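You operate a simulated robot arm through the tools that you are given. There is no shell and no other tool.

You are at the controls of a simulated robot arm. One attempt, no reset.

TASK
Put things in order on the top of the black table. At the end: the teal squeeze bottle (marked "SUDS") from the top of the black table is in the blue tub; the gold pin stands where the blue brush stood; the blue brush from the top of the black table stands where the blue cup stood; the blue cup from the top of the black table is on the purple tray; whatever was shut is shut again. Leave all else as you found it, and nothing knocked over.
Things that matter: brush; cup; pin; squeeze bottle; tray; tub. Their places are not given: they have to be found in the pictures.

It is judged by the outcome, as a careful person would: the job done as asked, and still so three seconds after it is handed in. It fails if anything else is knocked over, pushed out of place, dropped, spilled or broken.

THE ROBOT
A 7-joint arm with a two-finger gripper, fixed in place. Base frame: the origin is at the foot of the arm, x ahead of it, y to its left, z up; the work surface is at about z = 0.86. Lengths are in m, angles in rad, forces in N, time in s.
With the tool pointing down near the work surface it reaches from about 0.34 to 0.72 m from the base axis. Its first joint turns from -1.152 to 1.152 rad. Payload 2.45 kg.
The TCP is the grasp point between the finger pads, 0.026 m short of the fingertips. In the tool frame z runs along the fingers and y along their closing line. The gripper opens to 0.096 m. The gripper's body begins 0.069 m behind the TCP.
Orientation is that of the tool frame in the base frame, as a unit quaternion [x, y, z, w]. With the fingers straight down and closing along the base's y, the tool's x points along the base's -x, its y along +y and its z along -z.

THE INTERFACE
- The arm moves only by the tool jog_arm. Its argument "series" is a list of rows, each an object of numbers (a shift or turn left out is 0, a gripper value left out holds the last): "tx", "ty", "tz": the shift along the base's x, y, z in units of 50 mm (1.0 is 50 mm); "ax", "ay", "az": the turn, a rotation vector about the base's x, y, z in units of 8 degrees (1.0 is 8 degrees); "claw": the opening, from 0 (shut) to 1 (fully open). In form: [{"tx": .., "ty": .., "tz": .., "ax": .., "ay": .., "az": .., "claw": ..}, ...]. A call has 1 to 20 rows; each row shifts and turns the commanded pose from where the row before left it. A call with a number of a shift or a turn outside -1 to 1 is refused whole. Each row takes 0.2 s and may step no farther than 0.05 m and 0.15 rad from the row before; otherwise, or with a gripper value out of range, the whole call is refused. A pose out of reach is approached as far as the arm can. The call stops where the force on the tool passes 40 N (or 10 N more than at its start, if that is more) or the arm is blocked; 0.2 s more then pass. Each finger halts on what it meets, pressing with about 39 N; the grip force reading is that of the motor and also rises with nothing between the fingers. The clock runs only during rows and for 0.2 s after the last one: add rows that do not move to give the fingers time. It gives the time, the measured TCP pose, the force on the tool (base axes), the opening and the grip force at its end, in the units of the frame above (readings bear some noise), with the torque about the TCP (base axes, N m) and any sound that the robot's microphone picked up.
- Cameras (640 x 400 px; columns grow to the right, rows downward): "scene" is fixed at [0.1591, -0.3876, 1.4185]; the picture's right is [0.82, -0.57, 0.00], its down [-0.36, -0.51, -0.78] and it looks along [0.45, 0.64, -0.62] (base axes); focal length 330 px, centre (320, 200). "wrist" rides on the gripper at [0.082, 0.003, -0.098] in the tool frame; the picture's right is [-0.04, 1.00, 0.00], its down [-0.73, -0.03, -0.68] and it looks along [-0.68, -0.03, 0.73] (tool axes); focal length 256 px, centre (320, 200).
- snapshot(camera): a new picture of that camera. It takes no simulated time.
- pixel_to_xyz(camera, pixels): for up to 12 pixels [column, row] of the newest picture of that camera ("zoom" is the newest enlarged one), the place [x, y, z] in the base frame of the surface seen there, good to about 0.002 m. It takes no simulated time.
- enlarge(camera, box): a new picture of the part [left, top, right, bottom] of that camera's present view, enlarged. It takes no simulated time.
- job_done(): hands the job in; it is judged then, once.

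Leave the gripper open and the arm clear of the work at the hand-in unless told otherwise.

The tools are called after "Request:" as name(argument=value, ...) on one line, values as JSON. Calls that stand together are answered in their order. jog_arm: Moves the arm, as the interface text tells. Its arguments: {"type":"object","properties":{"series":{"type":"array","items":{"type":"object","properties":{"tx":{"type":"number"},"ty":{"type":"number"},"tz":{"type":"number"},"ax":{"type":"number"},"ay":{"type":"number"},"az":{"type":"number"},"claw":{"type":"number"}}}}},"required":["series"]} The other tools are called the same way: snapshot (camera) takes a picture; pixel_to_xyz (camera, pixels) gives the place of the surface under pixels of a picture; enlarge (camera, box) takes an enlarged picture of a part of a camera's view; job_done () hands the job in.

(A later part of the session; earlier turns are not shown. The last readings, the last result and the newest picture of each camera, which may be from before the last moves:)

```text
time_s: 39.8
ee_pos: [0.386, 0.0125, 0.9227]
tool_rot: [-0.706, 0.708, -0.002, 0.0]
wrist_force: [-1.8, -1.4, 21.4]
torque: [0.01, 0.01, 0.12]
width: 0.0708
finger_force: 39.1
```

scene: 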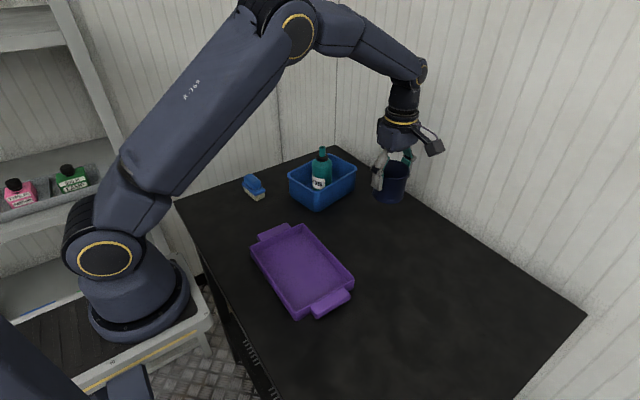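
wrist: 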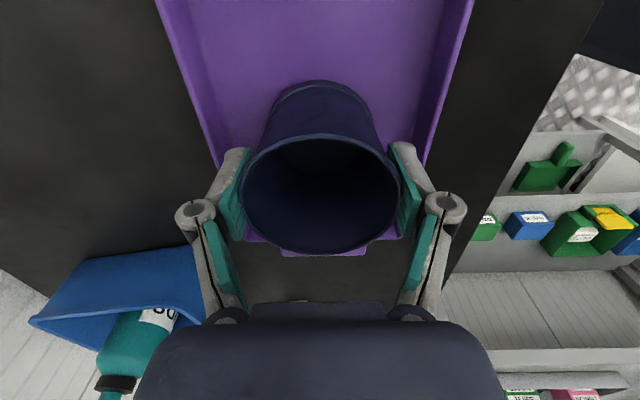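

The cup is on the tray floor (21 N upward). I'll ease up slightly and open.

Request:
jog_arm(series=[{"tz": 0.015, "claw": 0}, {}, {"claw": 0.9}, {"claw": 1}, {}, {}, {}])

Request:
snapshot(camera="wrist")

Request:
enlarge(camera="scene", box=[240, 175, 380, 325])

```text
time_s: 41.4
ee_pos: [0.3854, 0.0114, 0.9222]
tool_rot: [-0.706, 0.708, 0.0, -0.001]
wrist_force: [0.0, -0.5, 0.1]
torque: [0.04, -0.01, -0.01]
width: 0.096
finger_force: 0.1
```

```text
taken
```

wrist: 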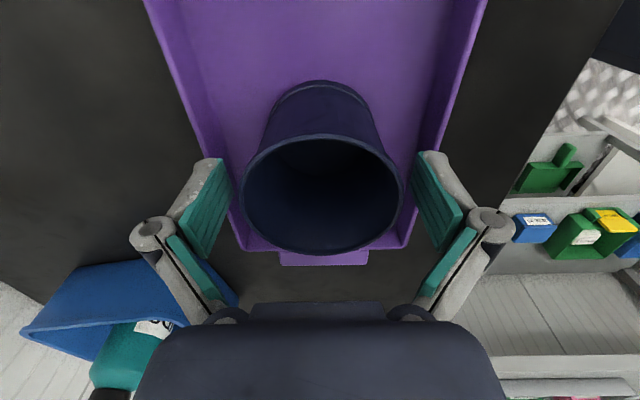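

```text
2.67 times, centred on (310, 250) of scene
```

zoom: 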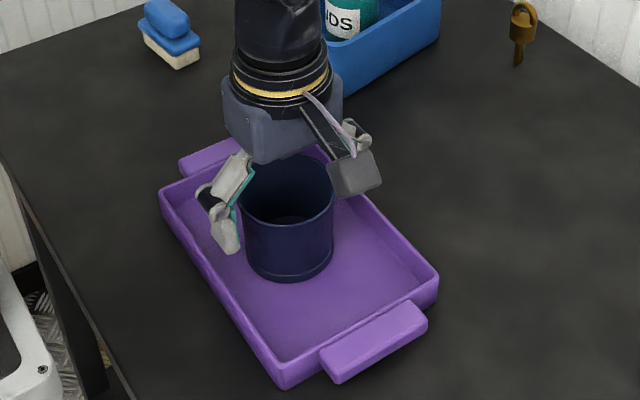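

The cup stands on the tray, free of the fingers. I'll lift straight up and move to look at the brush from the −y side.

Request:
jog_arm(series=[{"tz": 0.2, "claw": 1}, {"tz": 0.4}, {"tz": 0.5}, {"tz": 0.5}, {"tz": 0.5}, {"tz": 0.5}, {"tx": 0.1, "ty": 0.475, "tz": -0.1}, {"tx": 0.1, "ty": 0.475, "tz": -0.1}, {"tx": 0.1, "ty": 0.475, "tz": -0.1}, {"tx": 0.1, "ty": 0.475, "tz": -0.1}, {"tx": 0.1, "ty": 0.475, "tz": -0.1}, {"tx": 0.1, "ty": 0.475, "tz": -0.1}, {"tx": 0.1, "ty": 0.475, "tz": -0.1}, {"tx": 0.1, "ty": 0.475, "tz": -0.1}, {}, {}])

Request:
snapshot(camera="wrist")

Request:
enlarge(camera="wrist", box=[260, 130, 380, 230])

Request:
snapshot(camera="scene")

```text
time_s: 44.8
ee_pos: [0.4251, 0.2034, 1.0121]
tool_rot: [-0.705, 0.709, 0.0, -0.001]
wrist_force: [-0.8, 0.5, -0.2]
torque: [0.04, 0.01, 0.0]
width: 0.096
finger_force: 0.1
```

```text
taken
```

wrist: 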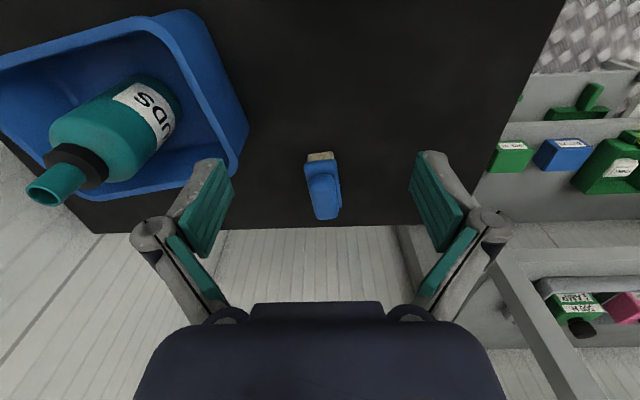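

```text
4.00 times, centred on (320, 180) of wrist
```

zoom: 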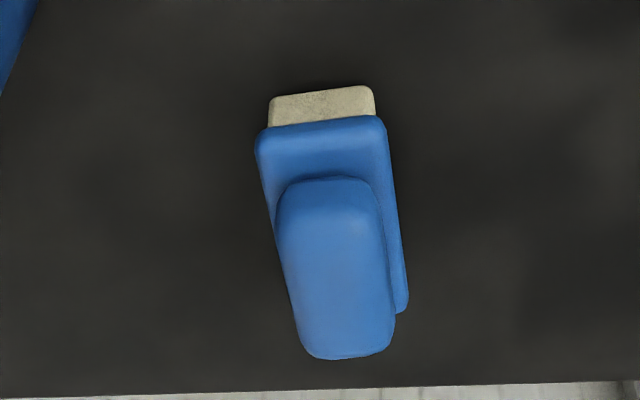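

```text
taken
```

scene: 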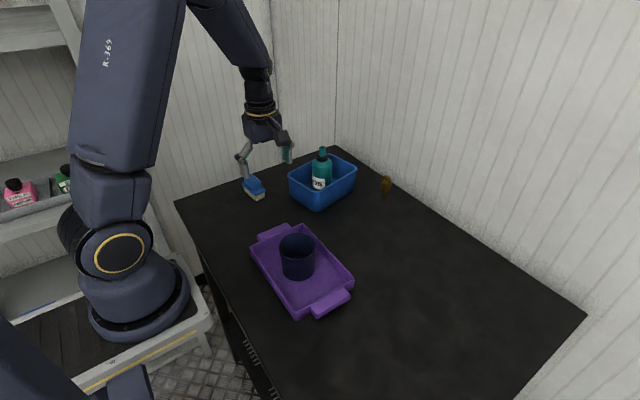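

The brush stands at (322,185) with its bristle block down and its handle on top. I'll read its plate and handle edges in the enlarged view.

Request:
pixel_to_xyz(camera="zoom", pixels=[[262, 135], [380, 122], [400, 305], [278, 195], [372, 190], [300, 340], [385, 340], [330, 260], [335, 330], [325, 190], [275, 100], [370, 92]])

Request:
pixel_to_xyz(camera="zoom", pixels=[[325, 140], [268, 170], [382, 160], [400, 270], [405, 310], [325, 125], [325, 115], [325, 95], [310, 355], [385, 350], [340, 357], [330, 220]])

```text
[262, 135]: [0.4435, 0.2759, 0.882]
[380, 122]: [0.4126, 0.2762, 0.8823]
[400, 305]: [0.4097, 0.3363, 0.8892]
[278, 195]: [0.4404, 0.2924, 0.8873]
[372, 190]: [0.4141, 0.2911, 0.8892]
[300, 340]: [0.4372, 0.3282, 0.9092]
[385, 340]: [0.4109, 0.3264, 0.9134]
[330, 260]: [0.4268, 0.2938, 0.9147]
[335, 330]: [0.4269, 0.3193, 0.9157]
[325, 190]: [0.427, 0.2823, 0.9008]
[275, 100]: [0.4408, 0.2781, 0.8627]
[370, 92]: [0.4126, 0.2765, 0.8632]
```

```text
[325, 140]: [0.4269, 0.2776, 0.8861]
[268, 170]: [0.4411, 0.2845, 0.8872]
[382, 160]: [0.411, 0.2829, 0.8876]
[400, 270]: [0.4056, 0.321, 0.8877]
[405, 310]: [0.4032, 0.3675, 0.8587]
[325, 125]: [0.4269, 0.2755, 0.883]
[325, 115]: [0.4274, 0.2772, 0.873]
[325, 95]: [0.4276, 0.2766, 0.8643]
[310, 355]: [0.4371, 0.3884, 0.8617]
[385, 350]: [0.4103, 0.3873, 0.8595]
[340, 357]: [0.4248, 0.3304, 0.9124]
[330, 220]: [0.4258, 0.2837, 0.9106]
```

The brush is centred at about (0.4245, 0.308) and its long axis is about 6° off y. The handle is about 26 mm wide (z 0.889–0.915) and sits on a 33 mm wide plate. I'll move over it, turn 6° and come down to TCP z ≈ 0.96 to check.

Request:
jog_arm(series=[{"ty": 0.42, "az": 0.18, "claw": 1}, {"ty": 0.42, "az": 0.18}, {"ty": 0.42, "az": 0.18}, {"ty": 0.42, "az": 0.18}, {"ty": 0.41, "tx": -0.01}, {}, {"tz": -0.4}, {"tz": -0.4}, {"tz": -0.24}, {}, {}])

Request:
snapshot(camera="wrist")

Request:
enlarge(camera="scene", box=[210, 120, 310, 220])

```text
time_s: 47.2
ee_pos: [0.4248, 0.3061, 0.9595]
tool_rot: [0.74, -0.672, 0.001, 0.0]
wrist_force: [-0.1, -0.1, 0.8]
torque: [0.03, 0.0, -0.03]
width: 0.096
finger_force: 0.1
```

```text
taken
```

wrist: 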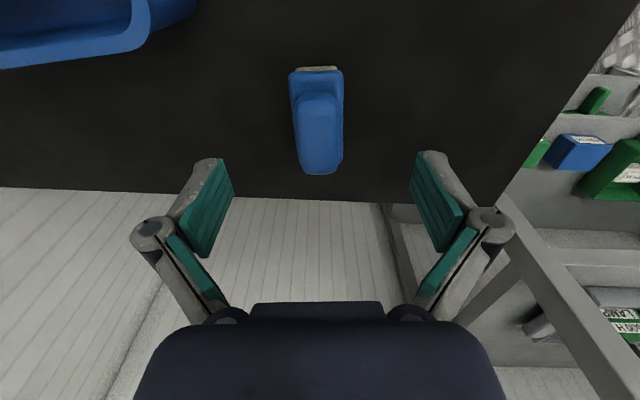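

```text
4.00 times, centred on (260, 170) of scene
```

zoom: 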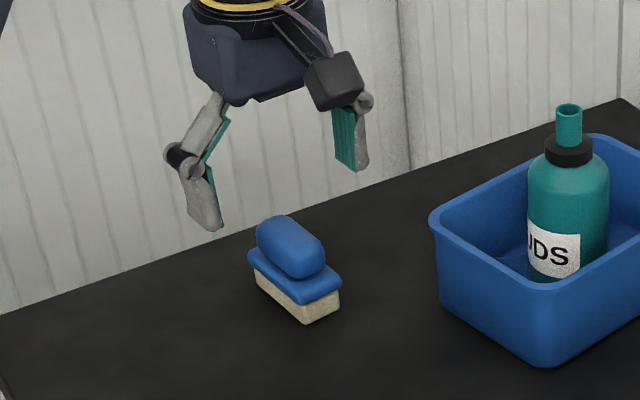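

The handle is centred between the fingers (TCP column ≈ 320) and lines up with the pads. I'll lower to TCP z ≈ 0.918 so the tips sit just above the plate, and close.

Request:
jog_arm(series=[{"tz": -0.3, "claw": 1}, {"tz": -0.3}, {"tz": -0.23}, {}, {}])

Request:
snapshot(camera="wrist")

Request:
enlarge(camera="scene", box=[210, 120, 310, 220])

```text
time_s: 48.4
ee_pos: [0.4247, 0.3075, 0.918]
tool_rot: [0.74, -0.673, -0.001, 0.0]
wrist_force: [1.1, -0.7, 0.2]
torque: [-0.01, 0.0, 0.02]
width: 0.0961
finger_force: 0.1
```

```text
taken
```

wrist: 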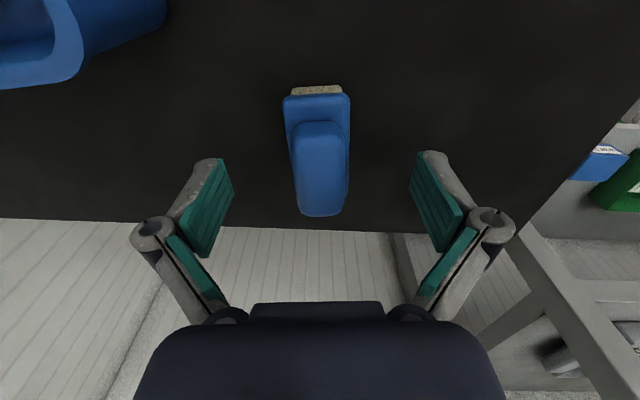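

```text
4.00 times, centred on (260, 170) of scene
```

zoom: 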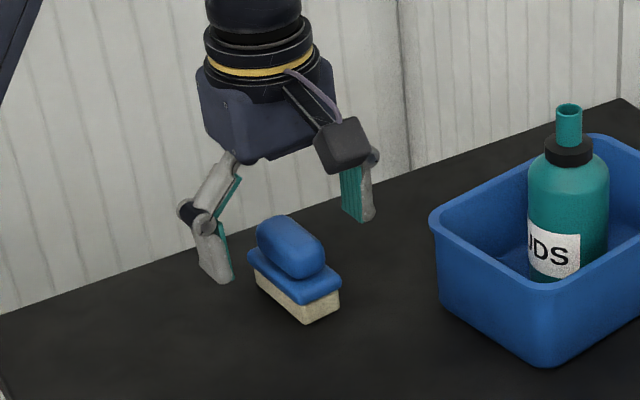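

The handle sits midway between the fingertips in both views. Closing.

Request:
jog_arm(series=[{"claw": 0}, {}, {}, {}, {}, {}, {}])

Request:
snapshot(camera="wrist")

```text
time_s: 50.0
ee_pos: [0.426, 0.3082, 0.9184]
tool_rot: [0.74, -0.672, 0.0, 0.0]
wrist_force: [0.1, -0.7, 1.6]
torque: [-0.01, 0.0, 0.05]
width: 0.027
finger_force: 38.7
```

```text
taken
```

wrist: 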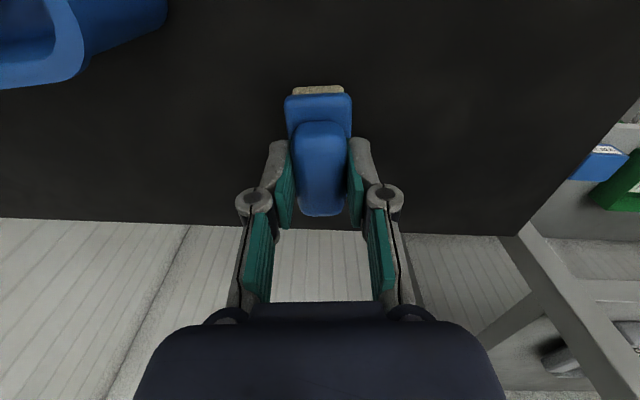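

The brush handle is held at an opening of 0.027. I'm noting the brush's place as (0.425, 0.308). I'll lift 18 cm so it clears the bottle's top, then carry it over to the cup's old place.

Request:
jog_arm(series=[{"tz": 0.1, "claw": 0}, {"tz": 0.2}, {"tz": 0.4}, {"tz": 0.5}, {"tz": 0.6}, {"tz": 0.6}, {"tz": 0.6}, {"tz": 0.5}, {"tz": 0.13}, {}])

Request:
snapshot(camera="wrist")

Request:
snapshot(camera="scene")

```text
time_s: 52.2
ee_pos: [0.4246, 0.3054, 1.0996]
tool_rot: [0.741, -0.672, -0.001, 0.0]
wrist_force: [1.0, 0.2, -0.3]
torque: [-0.03, -0.02, 0.02]
width: 0.0269
finger_force: 38.7
```

```text
taken
```

wrist: 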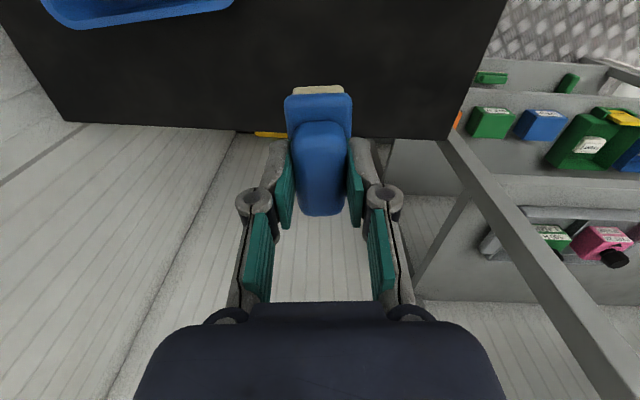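

```text
taken
```

scene: 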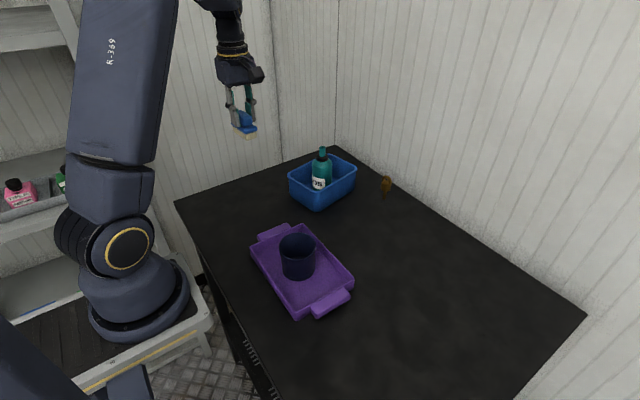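

The brush hangs level. I'll carry it to above (0.6245, 0.0075) at z ≈ 1.10.

Request:
jog_arm(series=[{"tx": 0.166, "ty": -0.25, "claw": 0}, {"tx": 0.332, "ty": -0.5}, {"tx": 0.332, "ty": -0.5}, {"tx": 0.332, "ty": -0.5}, {"tx": 0.332, "ty": -0.5}, {"tx": 0.332, "ty": -0.5}, {"tx": 0.332, "ty": -0.5}, {"tx": 0.332, "ty": -0.5}, {"tx": 0.332, "ty": -0.5}, {"tx": 0.332, "ty": -0.5}, {"tx": 0.332, "ty": -0.5}, {"tx": 0.332, "ty": -0.5}, {"tx": 0.166, "ty": -0.25}, {}, {}])

Request:
snapshot(camera="wrist")

Request:
snapshot(camera="scene")

```text
time_s: 55.4
ee_pos: [0.6243, 0.006, 1.0993]
tool_rot: [0.74, -0.673, 0.0, 0.0]
wrist_force: [0.3, 0.1, -1.4]
torque: [-0.02, 0.01, 0.02]
width: 0.0269
finger_force: 38.9
```

```text
taken
```

wrist: 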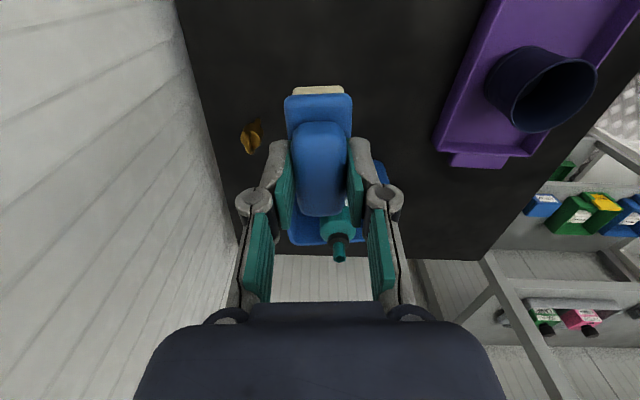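

```text
taken
```

scene: 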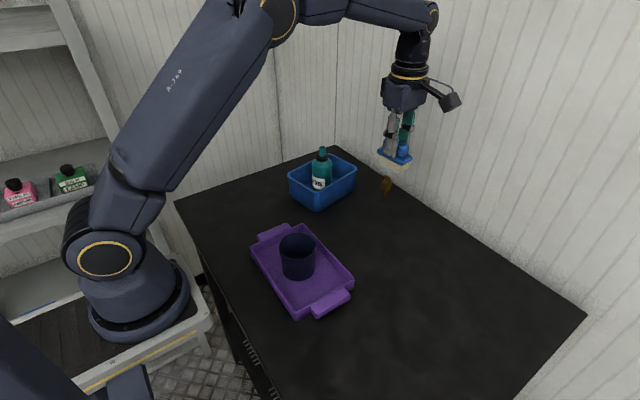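

The brush is over the cup's old place and the pin at (250,137) is well clear. I'll lower to about 1 cm above the table.

Request:
jog_arm(series=[{"tz": -0.4, "claw": 0}, {"tz": -0.5}, {"tz": -0.5}, {"tz": -0.5}, {"tz": -0.5}, {"tz": -0.5}, {"tz": -0.3}, {"tz": -0.2}, {}, {}])

Request:
enlarge(camera="scene", box=[330, 130, 460, 250])

```text
time_s: 57.6
ee_pos: [0.6239, 0.0074, 0.9297]
tool_rot: [0.74, -0.672, -0.001, 0.001]
wrist_force: [-0.6, -0.3, -1.2]
torque: [0.01, 0.02, -0.01]
width: 0.0269
finger_force: 38.4
```

```text
3.33 times, centred on (395, 190) of scene
```

zoom: 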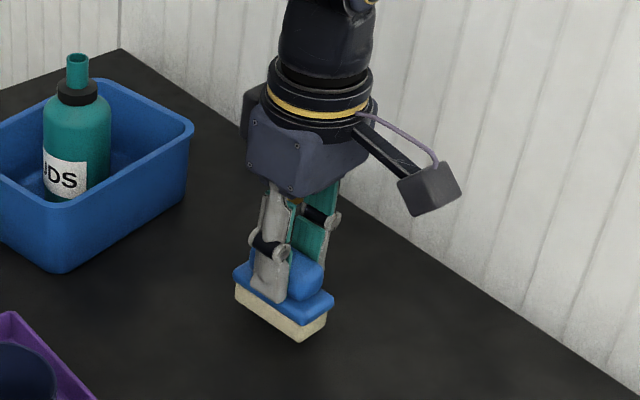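

About 11 mm to go. I'll step down in 2 mm steps, then 1 mm.

Request:
jog_arm(series=[{"tz": -0.05, "claw": 0}, {"tz": -0.05}, {"tz": -0.04}, {"tz": -0.04}, {}])

```text
time_s: 58.8
ee_pos: [0.6238, 0.0067, 0.9206]
tool_rot: [0.74, -0.673, 0.001, 0.0]
wrist_force: [-0.2, 0.5, -0.6]
torque: [-0.02, 0.02, -0.01]
width: 0.0271
finger_force: 38.6
```

Request:
jog_arm(series=[{"tz": -0.015, "claw": 0}, {"tz": -0.015}, {}])

```text
time_s: 59.6
ee_pos: [0.6239, 0.0078, 0.9195]
tool_rot: [0.741, -0.672, 0.001, 0.0]
wrist_force: [-0.1, -0.1, -0.5]
torque: [0.03, -0.01, 0.0]
width: 0.0271
finger_force: 38.5
```

Request:
jog_arm(series=[{"tz": -0.015, "claw": 0}, {"tz": -0.01}, {}])

```text
time_s: 60.4
ee_pos: [0.6235, 0.0069, 0.9184]
tool_rot: [0.741, -0.672, -0.001, 0.0]
wrist_force: [0.8, 0.1, 1.3]
torque: [0.02, 0.04, 0.01]
width: 0.027
finger_force: 38.7
```

The force has just turned positive (1.3 N). One more half-millimetre.

Request:
jog_arm(series=[{"tz": -0.012, "claw": 0}, {}])

```text
time_s: 61.0
ee_pos: [0.6242, 0.0064, 0.9173]
tool_rot: [0.74, -0.672, -0.001, -0.001]
wrist_force: [-4.3, -0.9, 11.9]
torque: [0.04, 0.23, 0.03]
width: 0.027
finger_force: 39.1
```

The brush is on the table (12 N). I'll open the fingers and check.

Request:
jog_arm(series=[{"claw": 0.7}, {}, {}, {}, {}])

Request:
snapshot(camera="wrist")

Request:
enlarge(camera="scene", box=[330, 130, 460, 250])

```text
time_s: 62.2
ee_pos: [0.6234, 0.0066, 0.9168]
tool_rot: [0.74, -0.672, 0.0, 0.001]
wrist_force: [1.2, 0.0, -0.8]
torque: [-0.01, -0.02, -0.02]
width: 0.067
finger_force: 0.1
```

```text
taken
```

wrist: 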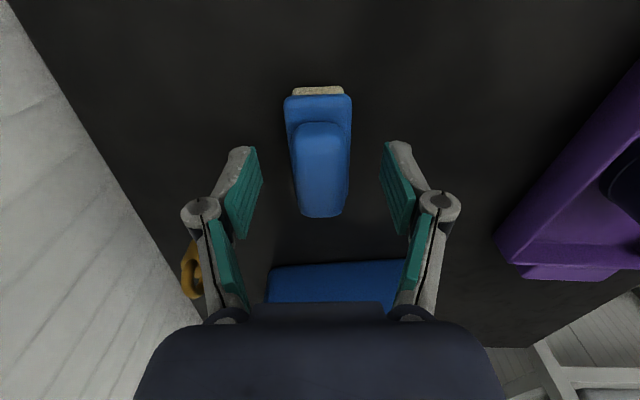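

```text
3.33 times, centred on (395, 190) of scene
```

zoom: 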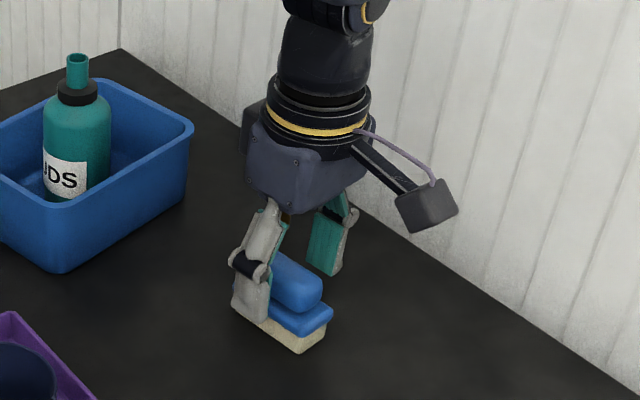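

The brush stands in the cup's old place and the fingers are clear. I'll lift, move over in front of the pin (TCP ≈ (0.70, 0.00, 1.02)) and turn back to yaw 90° to look at it closely.

Request:
jog_arm(series=[{"tz": 0.2}, {"tz": 0.4}, {"tz": 0.5}, {"tz": 0.5}, {"tz": 0.5, "az": -0.36}, {"tx": 0.38, "ty": -0.03, "az": -0.36, "claw": 1}, {"tx": 0.38, "ty": -0.03}, {"tx": 0.38, "ty": -0.03}, {"tx": 0.38, "ty": -0.03}, {}, {}])

Request:
snapshot(camera="wrist")

Request:
snapshot(camera="scene")

```text
time_s: 64.6
ee_pos: [0.6993, 0.0005, 1.0222]
tool_rot: [-0.705, 0.709, 0.0, 0.0]
wrist_force: [0.0, 0.7, -0.2]
torque: [-0.02, -0.02, 0.02]
width: 0.0961
finger_force: 0.0
```

```text
taken
```

wrist: 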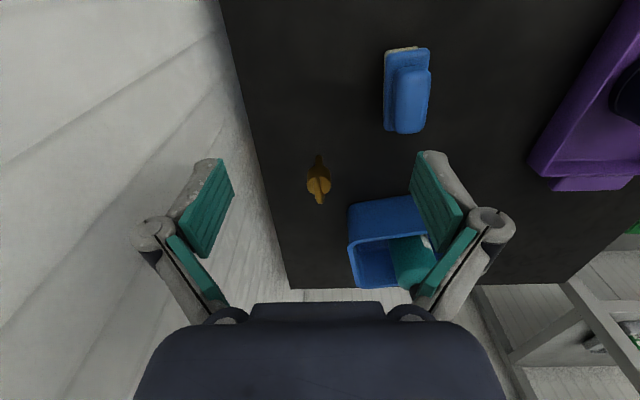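

```text
taken
```

scene: 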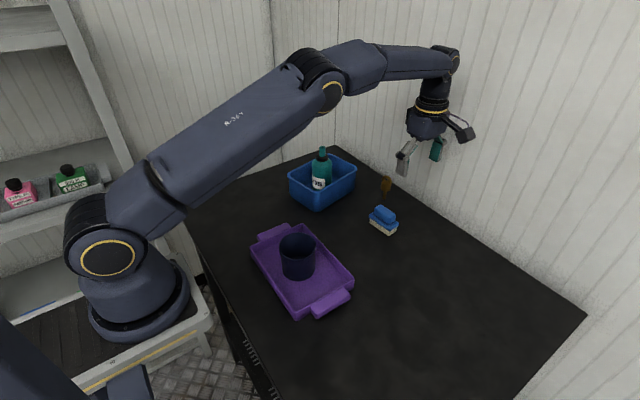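

The pin is at (319,182) in the wrist view. I'll enlarge it and measure the head, loop and stem, and check that nothing else moved.

Request:
enlarge(camera="wrist", box=[287, 148, 351, 212])

Request:
enlarge(camera="scene", box=[350, 160, 420, 240])

```text
6.25 times, centred on (319, 180) of wrist
```

zoom: 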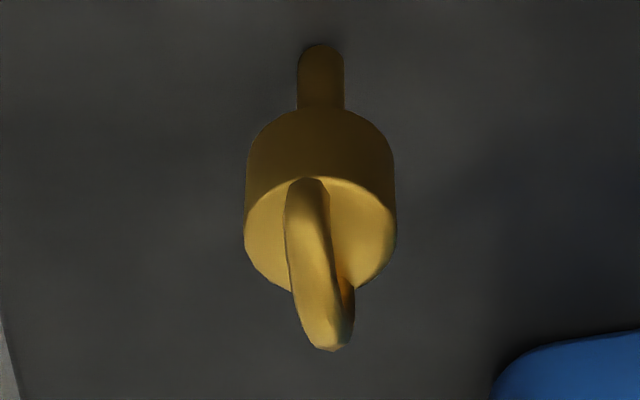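

```text
5.00 times, centred on (385, 200) of scene
```

zoom: 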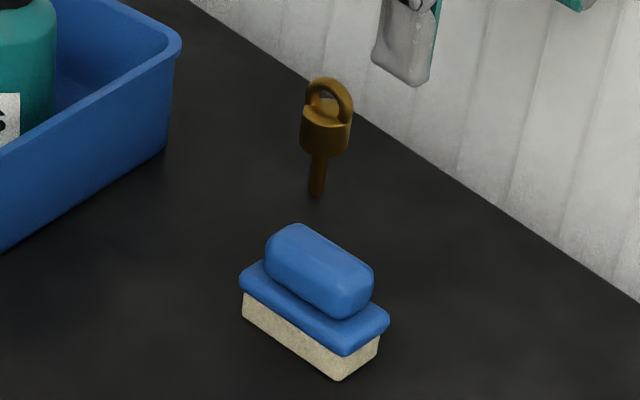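

The pin stands on its narrow stem. I'll read stem foot, head edges and loop top from the scene zoom and the wrist picture.

Request:
pixel_to_xyz(camera="zoom", pixels=[[316, 192], [318, 170], [303, 135], [347, 135], [325, 135], [325, 150], [325, 82], [325, 115], [316, 200], [240, 280], [388, 320], [340, 378]])

Request:
pixel_to_xyz(camera="wrist", pixels=[[319, 157], [319, 162], [313, 172], [325, 172], [319, 172], [320, 185], [319, 195], [309, 185], [329, 185], [319, 201], [327, 180], [310, 175]])

```text
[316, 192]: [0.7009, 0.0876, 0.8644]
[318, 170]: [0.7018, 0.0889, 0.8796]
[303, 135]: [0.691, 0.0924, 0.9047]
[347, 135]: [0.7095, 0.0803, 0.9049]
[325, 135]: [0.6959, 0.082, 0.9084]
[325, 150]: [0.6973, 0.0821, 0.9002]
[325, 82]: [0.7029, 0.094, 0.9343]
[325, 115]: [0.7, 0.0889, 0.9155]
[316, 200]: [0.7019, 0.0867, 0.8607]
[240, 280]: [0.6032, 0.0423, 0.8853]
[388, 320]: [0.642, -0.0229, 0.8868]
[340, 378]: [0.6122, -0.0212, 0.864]
```

```text
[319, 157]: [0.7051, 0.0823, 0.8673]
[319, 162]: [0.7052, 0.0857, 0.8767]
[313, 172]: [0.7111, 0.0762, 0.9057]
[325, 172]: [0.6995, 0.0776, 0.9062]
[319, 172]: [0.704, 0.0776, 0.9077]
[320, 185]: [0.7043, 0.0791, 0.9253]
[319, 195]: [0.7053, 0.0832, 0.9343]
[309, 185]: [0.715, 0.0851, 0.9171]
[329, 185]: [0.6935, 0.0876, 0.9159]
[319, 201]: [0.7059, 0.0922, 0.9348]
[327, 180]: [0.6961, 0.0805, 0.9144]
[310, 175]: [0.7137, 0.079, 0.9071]
```

The pin's axis is at about (0.704, 0.0885), with its head at z 0.893–0.916 and loop top at 0.937. I'll move above it (tips at 0.996, clear of the loop) and check alignment before coming down.

Request:
jog_arm(series=[{"tx": 0.025, "ty": 0.44, "claw": 0.7}, {"tx": 0.025, "ty": 0.44}, {"tx": 0.025, "ty": 0.44}, {"tx": 0.025, "ty": 0.44}, {}, {"tz": -0.5}, {"tz": -0.4}, {}, {}])

Request:
snapshot(camera="wrist")

Request:
enlarge(camera="wrist", box=[260, 90, 380, 210])

Request:
enlarge(camera="scene", box=[340, 110, 460, 240])

```text
time_s: 66.6
ee_pos: [0.7053, 0.0881, 0.9775]
tool_rot: [-0.705, 0.709, 0.0, 0.0]
wrist_force: [-0.6, 0.1, -0.6]
torque: [0.01, 0.01, -0.01]
width: 0.0675
finger_force: 0.0
```

```text
taken
```

wrist: 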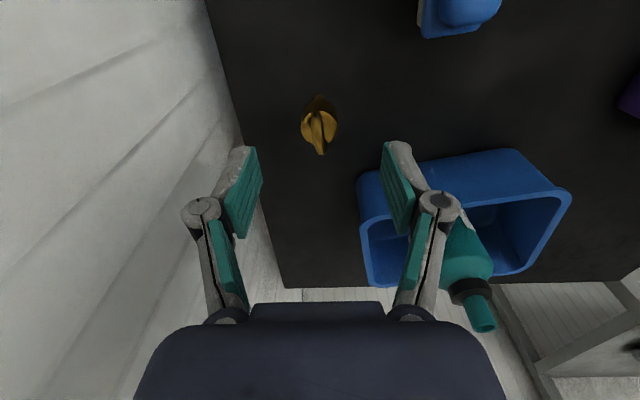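

```text
3.33 times, centred on (320, 150) of wrist
```

zoom: 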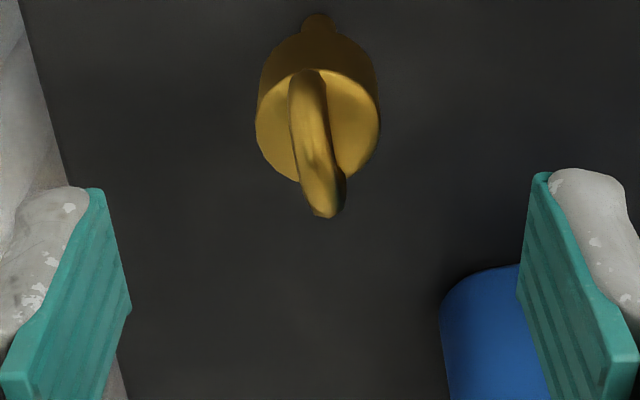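

```text
3.08 times, centred on (400, 175) of scene
```

zoom: 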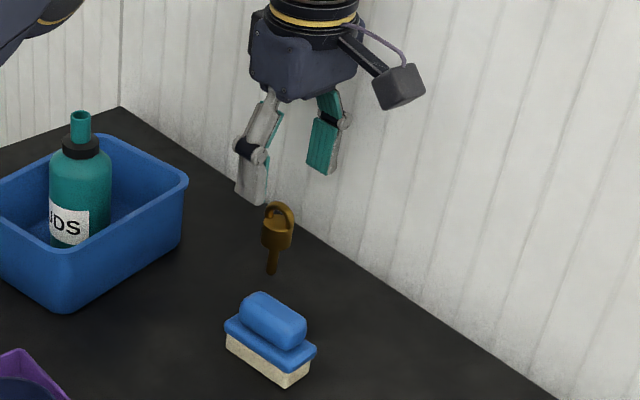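

The pin head is centred: I expect it at column ≈ 320, row 128, and it sits at about (319, 128). I'll lower 73 mm so the pads sit around the head (TCP z ≈ 0.904), then look again.

Request:
jog_arm(series=[{"tz": -0.3, "claw": 0.7}, {"tz": -0.35}, {"tz": -0.35}, {"tz": -0.3}, {"tz": -0.17}, {}, {}, {"claw": 0.4}, {}, {}])

Request:
snapshot(camera="wrist")

Request:
enlarge(camera="wrist", box=[260, 140, 380, 240])

Request:
enlarge(camera="scene", box=[340, 140, 440, 240])

```text
time_s: 68.8
ee_pos: [0.7062, 0.089, 0.9037]
tool_rot: [-0.706, 0.708, 0.0, 0.0]
wrist_force: [-0.5, 0.4, 0.7]
torque: [0.0, -0.03, -0.02]
width: 0.0386
finger_force: 0.1
```

```text
taken
```

wrist: 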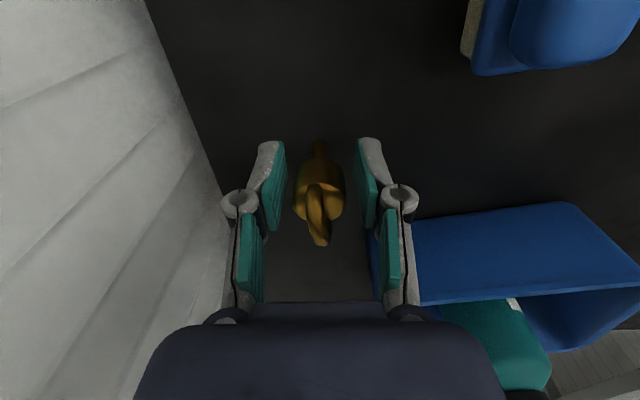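

```text
4.00 times, centred on (320, 190) of wrist
```

zoom: 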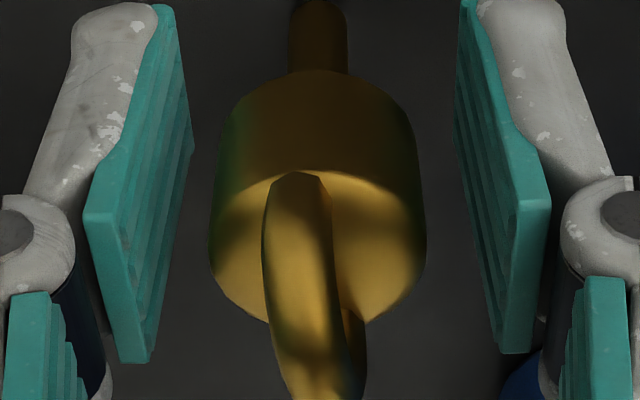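

```text
4.00 times, centred on (390, 190) of scene
```

zoom: 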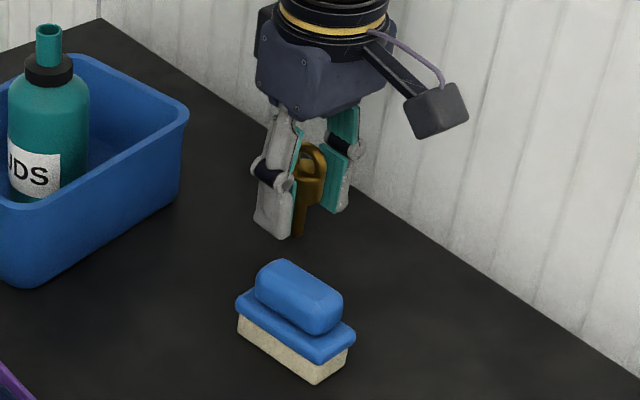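

The head sits midway between the pads, about 0.6 mm toward +x. I'll correct by 0.6 mm and close in small steps.

Request:
jog_arm(series=[{"tx": 0.012, "claw": 0.4}, {}, {"claw": 0.35}, {"claw": 0.32}, {"claw": 0.3}, {"claw": 0.285}, {"claw": 0.27}, {"claw": 0.26}, {"claw": 0.25}, {"claw": 0.24}, {"claw": 0.22}, {"claw": 0.1}, {"claw": 0}, {}, {}])

Request:
enlarge(camera="wrist", box=[260, 140, 380, 240])

Request:
enlarge(camera="scene", box=[340, 140, 440, 240])

```text
time_s: 72.0
ee_pos: [0.7041, 0.0888, 0.9036]
tool_rot: [-0.706, 0.708, 0.0, -0.001]
wrist_force: [0.2, 0.7, 1.7]
torque: [0.05, 0.0, -0.01]
width: 0.0228
finger_force: 38.5
```

```text
4.00 times, centred on (320, 190) of wrist
```

zoom: 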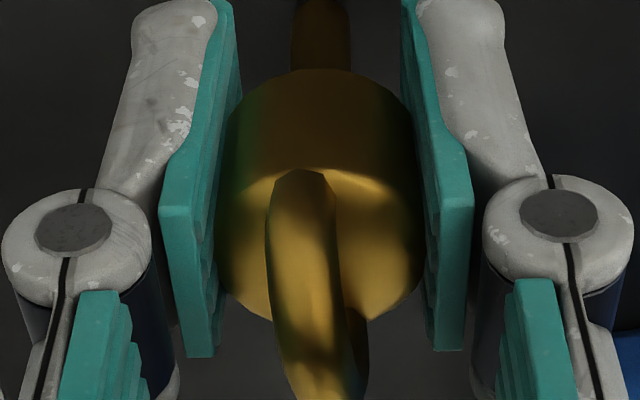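

```text
4.00 times, centred on (390, 190) of scene
```

zoom: 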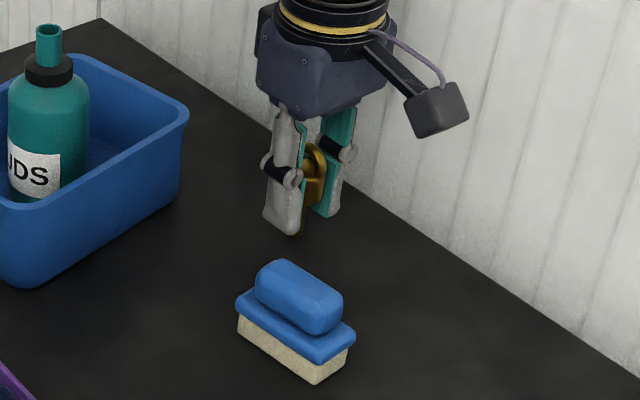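

The pin head is held at an opening of 0.023 and the pin still looks upright. I'll lift 5 mm first and check the force.

Request:
jog_arm(series=[{"tz": 0.03, "claw": 0}, {"tz": 0.03}, {"tz": 0.04}, {}])

Request:
enlarge(camera="scene", box=[340, 140, 440, 240])

```text
time_s: 73.0
ee_pos: [0.7055, 0.0879, 0.9086]
tool_rot: [-0.705, 0.709, -0.001, 0.0]
wrist_force: [0.9, 0.7, 1.1]
torque: [0.01, 0.02, 0.0]
width: 0.0222
finger_force: 38.8
```

```text
4.00 times, centred on (390, 190) of scene
```

zoom: 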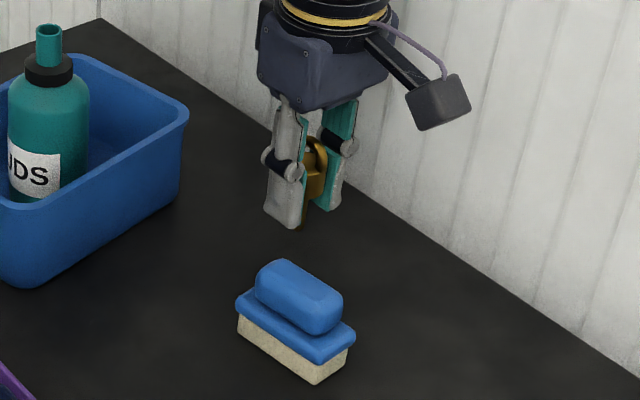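

It came up freely. I'll lift to z ≈ 1.10 so the pin's foot clears the bottle's top, then check how it hangs.

Request:
jog_arm(series=[{"tz": 0.2, "claw": 0}, {"tz": 0.3}, {"tz": 0.4}, {"tz": 0.5}, {"tz": 0.5}, {"tz": 0.5}, {"tz": 0.5}, {"tz": 0.5}, {"tz": 0.3}, {"tz": 0.13}, {}, {}])

Request:
snapshot(camera="wrist")

Request:
snapshot(camera="scene")

Request:
enlarge(camera="scene", box=[370, 60, 470, 180])

```text
time_s: 75.6
ee_pos: [0.6975, 0.0888, 1.0977]
tool_rot: [-0.706, 0.708, 0.0, 0.0]
wrist_force: [0.6, 0.5, -0.4]
torque: [-0.03, -0.01, 0.0]
width: 0.0226
finger_force: 39.2
out of reach, approached as far as the arm can: row 9
```

```text
taken
```

wrist: 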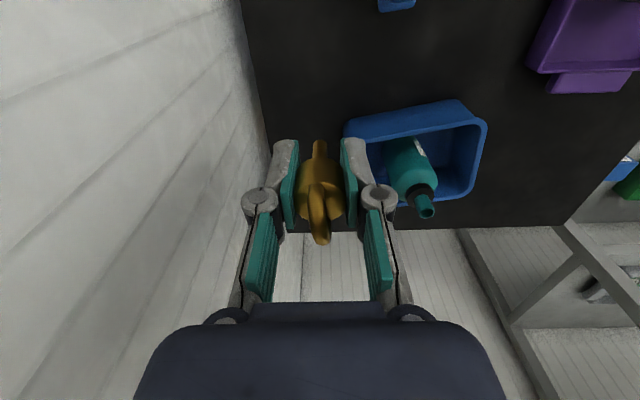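

```text
taken
```

scene: 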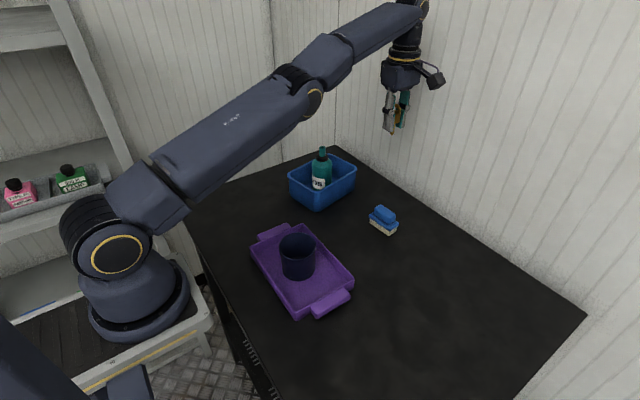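

```text
3.33 times, centred on (420, 120) of scene
```

zoom: 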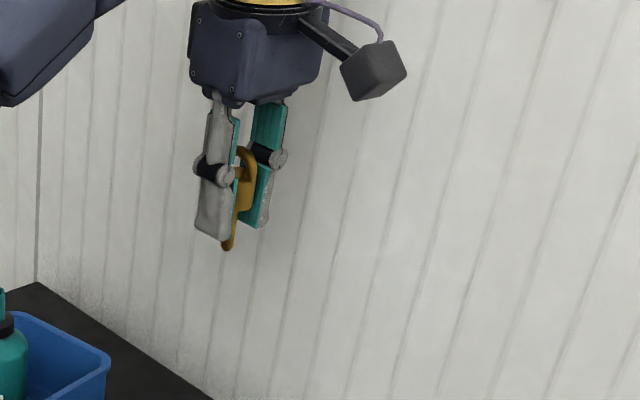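

The pin is held upright between the pads. The arm reached its limit at the top of the lift, and I'll correct for that by measuring after the move. Now I'll carry it inward to above the brush's old place (0.425, 0.308).

Request:
jog_arm(series=[{"tx": -0.233, "ty": 0.183, "claw": 0}, {"tx": -0.466, "ty": 0.366}, {"tx": -0.466, "ty": 0.366}, {"tx": -0.466, "ty": 0.366}, {"tx": -0.466, "ty": 0.366}, {"tx": -0.466, "ty": 0.366}, {"tx": -0.466, "ty": 0.366}, {"tx": -0.466, "ty": 0.366}, {"tx": -0.466, "ty": 0.366}, {"tx": -0.466, "ty": 0.366}, {"tx": -0.466, "ty": 0.366}, {"tx": -0.466, "ty": 0.366}, {"tx": -0.233, "ty": 0.183}, {}, {}])

Request:
snapshot(camera="wrist")

Request:
snapshot(camera="scene")

```text
time_s: 78.8
ee_pos: [0.4201, 0.3087, 1.0983]
tool_rot: [-0.707, 0.707, 0.001, 0.0]
wrist_force: [-0.6, 0.5, -1.2]
torque: [-0.01, 0.0, -0.01]
width: 0.0224
finger_force: 39.3
```

```text
taken
```

wrist: 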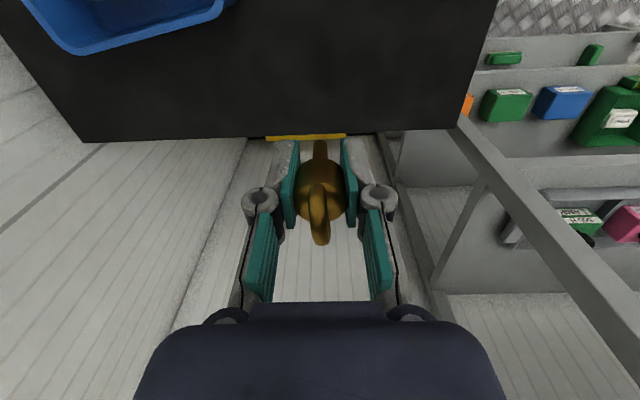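

```text
taken
```

scene: 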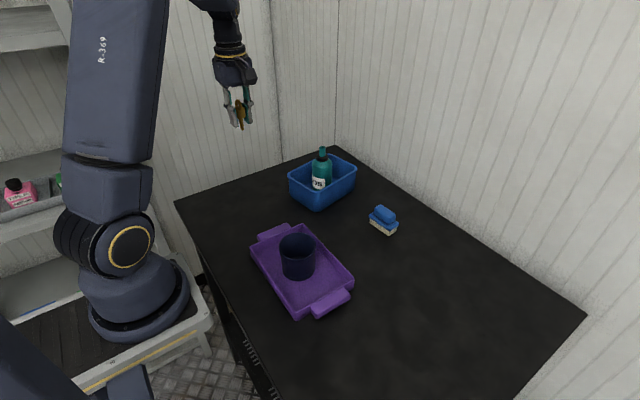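

The measured x is 0.420, so I'll correct +5 mm. First I'll look closely at the pin for any tilt.

Request:
enlarge(camera="wrist", box=[270, 130, 370, 255])

Request:
enlarge(camera="scene", box=[200, 60, 280, 140])

Request:
pixel_to_xyz(camera="wrist", pixels=[[320, 142], [320, 148], [320, 153], [320, 165], [320, 175], [320, 240], [314, 148], [326, 148], [300, 180], [340, 180]])

```text
3.20 times, centred on (320, 192) of wrist
```

zoom: 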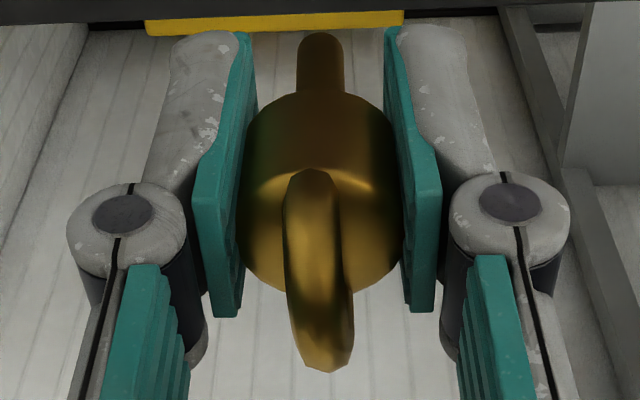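

```text
5.00 times, centred on (240, 100) of scene
```

zoom: 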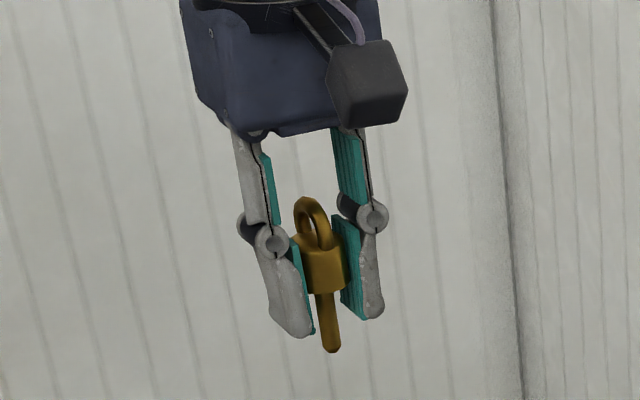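

```text
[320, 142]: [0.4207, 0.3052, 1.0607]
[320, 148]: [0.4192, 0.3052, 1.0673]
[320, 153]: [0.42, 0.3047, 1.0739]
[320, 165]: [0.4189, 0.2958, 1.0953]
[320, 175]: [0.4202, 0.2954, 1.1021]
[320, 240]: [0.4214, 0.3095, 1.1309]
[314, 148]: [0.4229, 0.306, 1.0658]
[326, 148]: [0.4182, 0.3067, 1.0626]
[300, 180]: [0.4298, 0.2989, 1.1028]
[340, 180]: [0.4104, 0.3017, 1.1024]
```

The stem hangs vertical (its front is at y 0.305 all along its length). I'll shift +5 mm in x and lower to about 1 cm above the table.

Request:
jog_arm(series=[{"tx": 0.095, "ty": -0.01, "claw": 0}, {}, {"tz": -0.4}, {"tz": -0.5}, {"tz": -0.5}, {"tz": -0.5}, {"tz": -0.5}, {"tz": -0.5}, {"tz": -0.4}, {"tz": -0.25}, {"tz": -0.12}, {}, {}])

Request:
snapshot(camera="wrist")

Request:
enlarge(camera="scene", box=[205, 130, 305, 220])

```text
time_s: 81.6
ee_pos: [0.4252, 0.3083, 0.9145]
tool_rot: [-0.706, 0.708, 0.0, 0.0]
wrist_force: [-0.3, 0.2, 0.4]
torque: [-0.02, -0.03, 0.01]
width: 0.0222
finger_force: 38.8
```

```text
taken
```

wrist: 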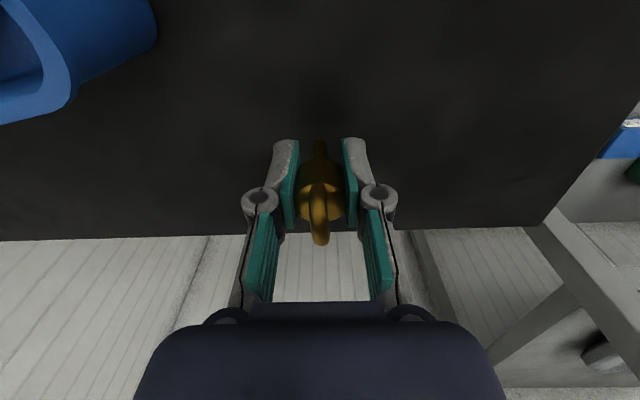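

```text
4.44 times, centred on (255, 175) of scene
```

zoom: 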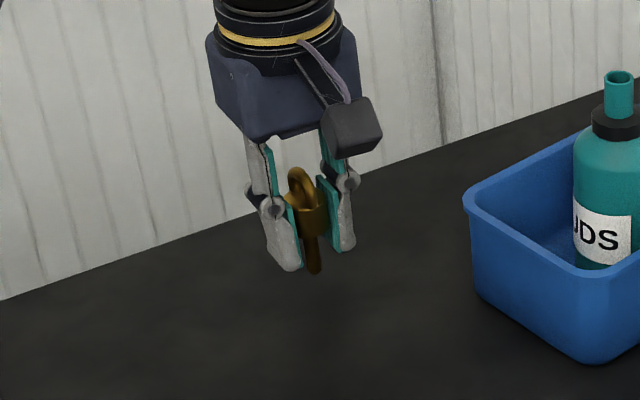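

About 11 mm to go. I'll step down 8 mm, then in half-millimetres.

Request:
jog_arm(series=[{"tz": -0.05, "claw": 0}, {"tz": -0.05}, {"tz": -0.04}, {"tz": -0.03}, {}, {}])

```text
time_s: 83.0
ee_pos: [0.4252, 0.307, 0.9063]
tool_rot: [-0.705, 0.709, 0.001, 0.0]
wrist_force: [-0.3, 0.3, 0.1]
torque: [0.02, 0.01, 0.03]
width: 0.0223
finger_force: 39.5
```

Request:
jog_arm(series=[{"tz": -0.012, "claw": 0}, {"tz": -0.012}, {}, {}])

```text
time_s: 84.0
ee_pos: [0.4241, 0.3075, 0.905]
tool_rot: [-0.706, 0.708, 0.0, -0.001]
wrist_force: [-0.9, -0.7, -0.9]
torque: [-0.02, 0.03, 0.01]
width: 0.0227
finger_force: 39.2
```

No contact yet. Two more quarter-to-half-millimetre steps.

Request:
jog_arm(series=[{"tz": -0.01, "claw": 0}, {}, {}])

Request:
enlarge(camera="scene", box=[225, 150, 285, 210])

```text
time_s: 84.8
ee_pos: [0.4248, 0.3071, 0.9041]
tool_rot: [-0.706, 0.708, 0.001, 0.0]
wrist_force: [-0.2, 0.0, -0.2]
torque: [-0.01, 0.02, -0.03]
width: 0.0223
finger_force: 39.0
```

```text
6.67 times, centred on (255, 180) of scene
```

zoom: 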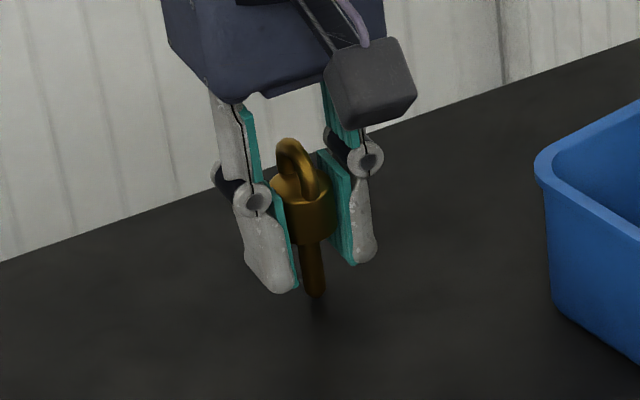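

Request:
jog_arm(series=[{"tz": -0.008, "claw": 0}, {}, {}])

```text
time_s: 85.6
ee_pos: [0.4242, 0.3081, 0.9041]
tool_rot: [-0.706, 0.708, 0.0, 0.0]
wrist_force: [-0.5, 0.5, -0.8]
torque: [-0.01, 0.01, 0.0]
width: 0.0224
finger_force: 38.8
```

Request:
jog_arm(series=[{"tz": -0.008, "claw": 0}, {}, {}])

```text
time_s: 86.4
ee_pos: [0.4243, 0.3066, 0.9045]
tool_rot: [-0.706, 0.708, 0.0, 0.0]
wrist_force: [-0.3, 1.5, -0.5]
torque: [-0.02, 0.01, -0.02]
width: 0.0223
finger_force: 39.1
```

Request:
jog_arm(series=[{"tz": -0.008, "claw": 0}, {}, {}])

```text
time_s: 87.2
ee_pos: [0.4252, 0.3066, 0.9034]
tool_rot: [-0.706, 0.708, 0.0, 0.0]
wrist_force: [0.1, -0.7, -0.2]
torque: [0.0, 0.0, -0.03]
width: 0.0224
finger_force: 38.7
```

Request:
jog_arm(series=[{"tz": -0.008, "claw": 0}, {}, {}])

```text
time_s: 88.0
ee_pos: [0.4241, 0.3079, 0.9032]
tool_rot: [-0.706, 0.708, 0.0, 0.0]
wrist_force: [-0.3, 0.7, -0.9]
torque: [-0.02, -0.04, 0.02]
width: 0.0222
finger_force: 38.8
```

Request:
jog_arm(series=[{"tz": -0.008, "claw": 0}, {}, {}])

```text
time_s: 88.8
ee_pos: [0.4252, 0.3071, 0.9035]
tool_rot: [-0.706, 0.708, 0.0, 0.0]
wrist_force: [-0.6, -1.4, 5.8]
torque: [-0.02, 0.04, 0.03]
width: 0.0225
finger_force: 39.3
```

Contact at 5.8 N. I'll ease up about 0.2 mm to relax, check that the pin is upright, and then open in small steps.

Request:
jog_arm(series=[{"tz": 0.003, "claw": 0}, {}, {}])

Request:
snapshot(camera="wrist")

Request:
pixel_to_xyz(camera="wrist", pixels=[[320, 143], [320, 148], [320, 152], [320, 165], [320, 172], [300, 180], [340, 180]])

Request:
enlarge(camera="wrist", box=[270, 130, 370, 255])

```text
time_s: 89.6
ee_pos: [0.425, 0.3073, 0.9033]
tool_rot: [-0.706, 0.708, 0.0, 0.0]
wrist_force: [0.0, -0.1, 7.0]
torque: [0.02, -0.03, 0.03]
width: 0.0223
finger_force: 39.0
```

```text
taken
```

wrist: 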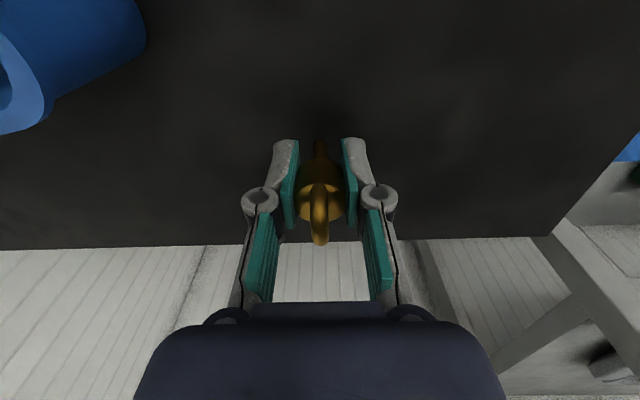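

```text
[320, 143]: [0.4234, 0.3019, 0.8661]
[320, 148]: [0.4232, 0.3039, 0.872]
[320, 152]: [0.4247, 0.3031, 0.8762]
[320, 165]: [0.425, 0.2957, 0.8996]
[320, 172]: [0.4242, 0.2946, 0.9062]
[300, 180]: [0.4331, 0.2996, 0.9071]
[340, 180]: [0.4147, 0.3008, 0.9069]
```

```text
3.20 times, centred on (320, 192) of wrist
```

zoom: 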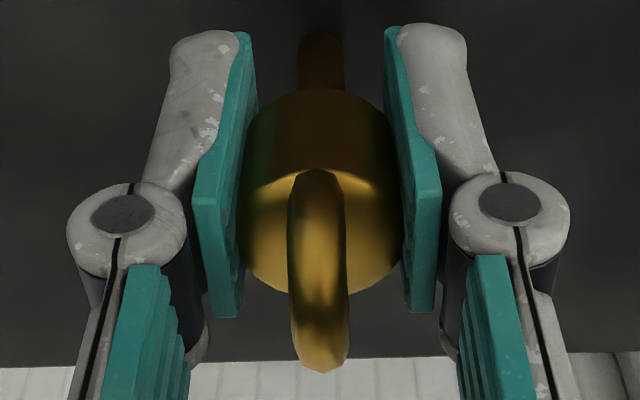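

The pin looks upright (head and stem centred at column 320). The force is still 7 N, so I'll ease up 0.3 mm more.

Request:
jog_arm(series=[{"tz": 0.006, "claw": 0}, {}, {}])

```text
time_s: 90.4
ee_pos: [0.4247, 0.3061, 0.9042]
tool_rot: [-0.706, 0.708, 0.0, 0.001]
wrist_force: [1.2, 0.6, 3.3]
torque: [0.05, -0.06, -0.03]
width: 0.0224
finger_force: 39.2
```

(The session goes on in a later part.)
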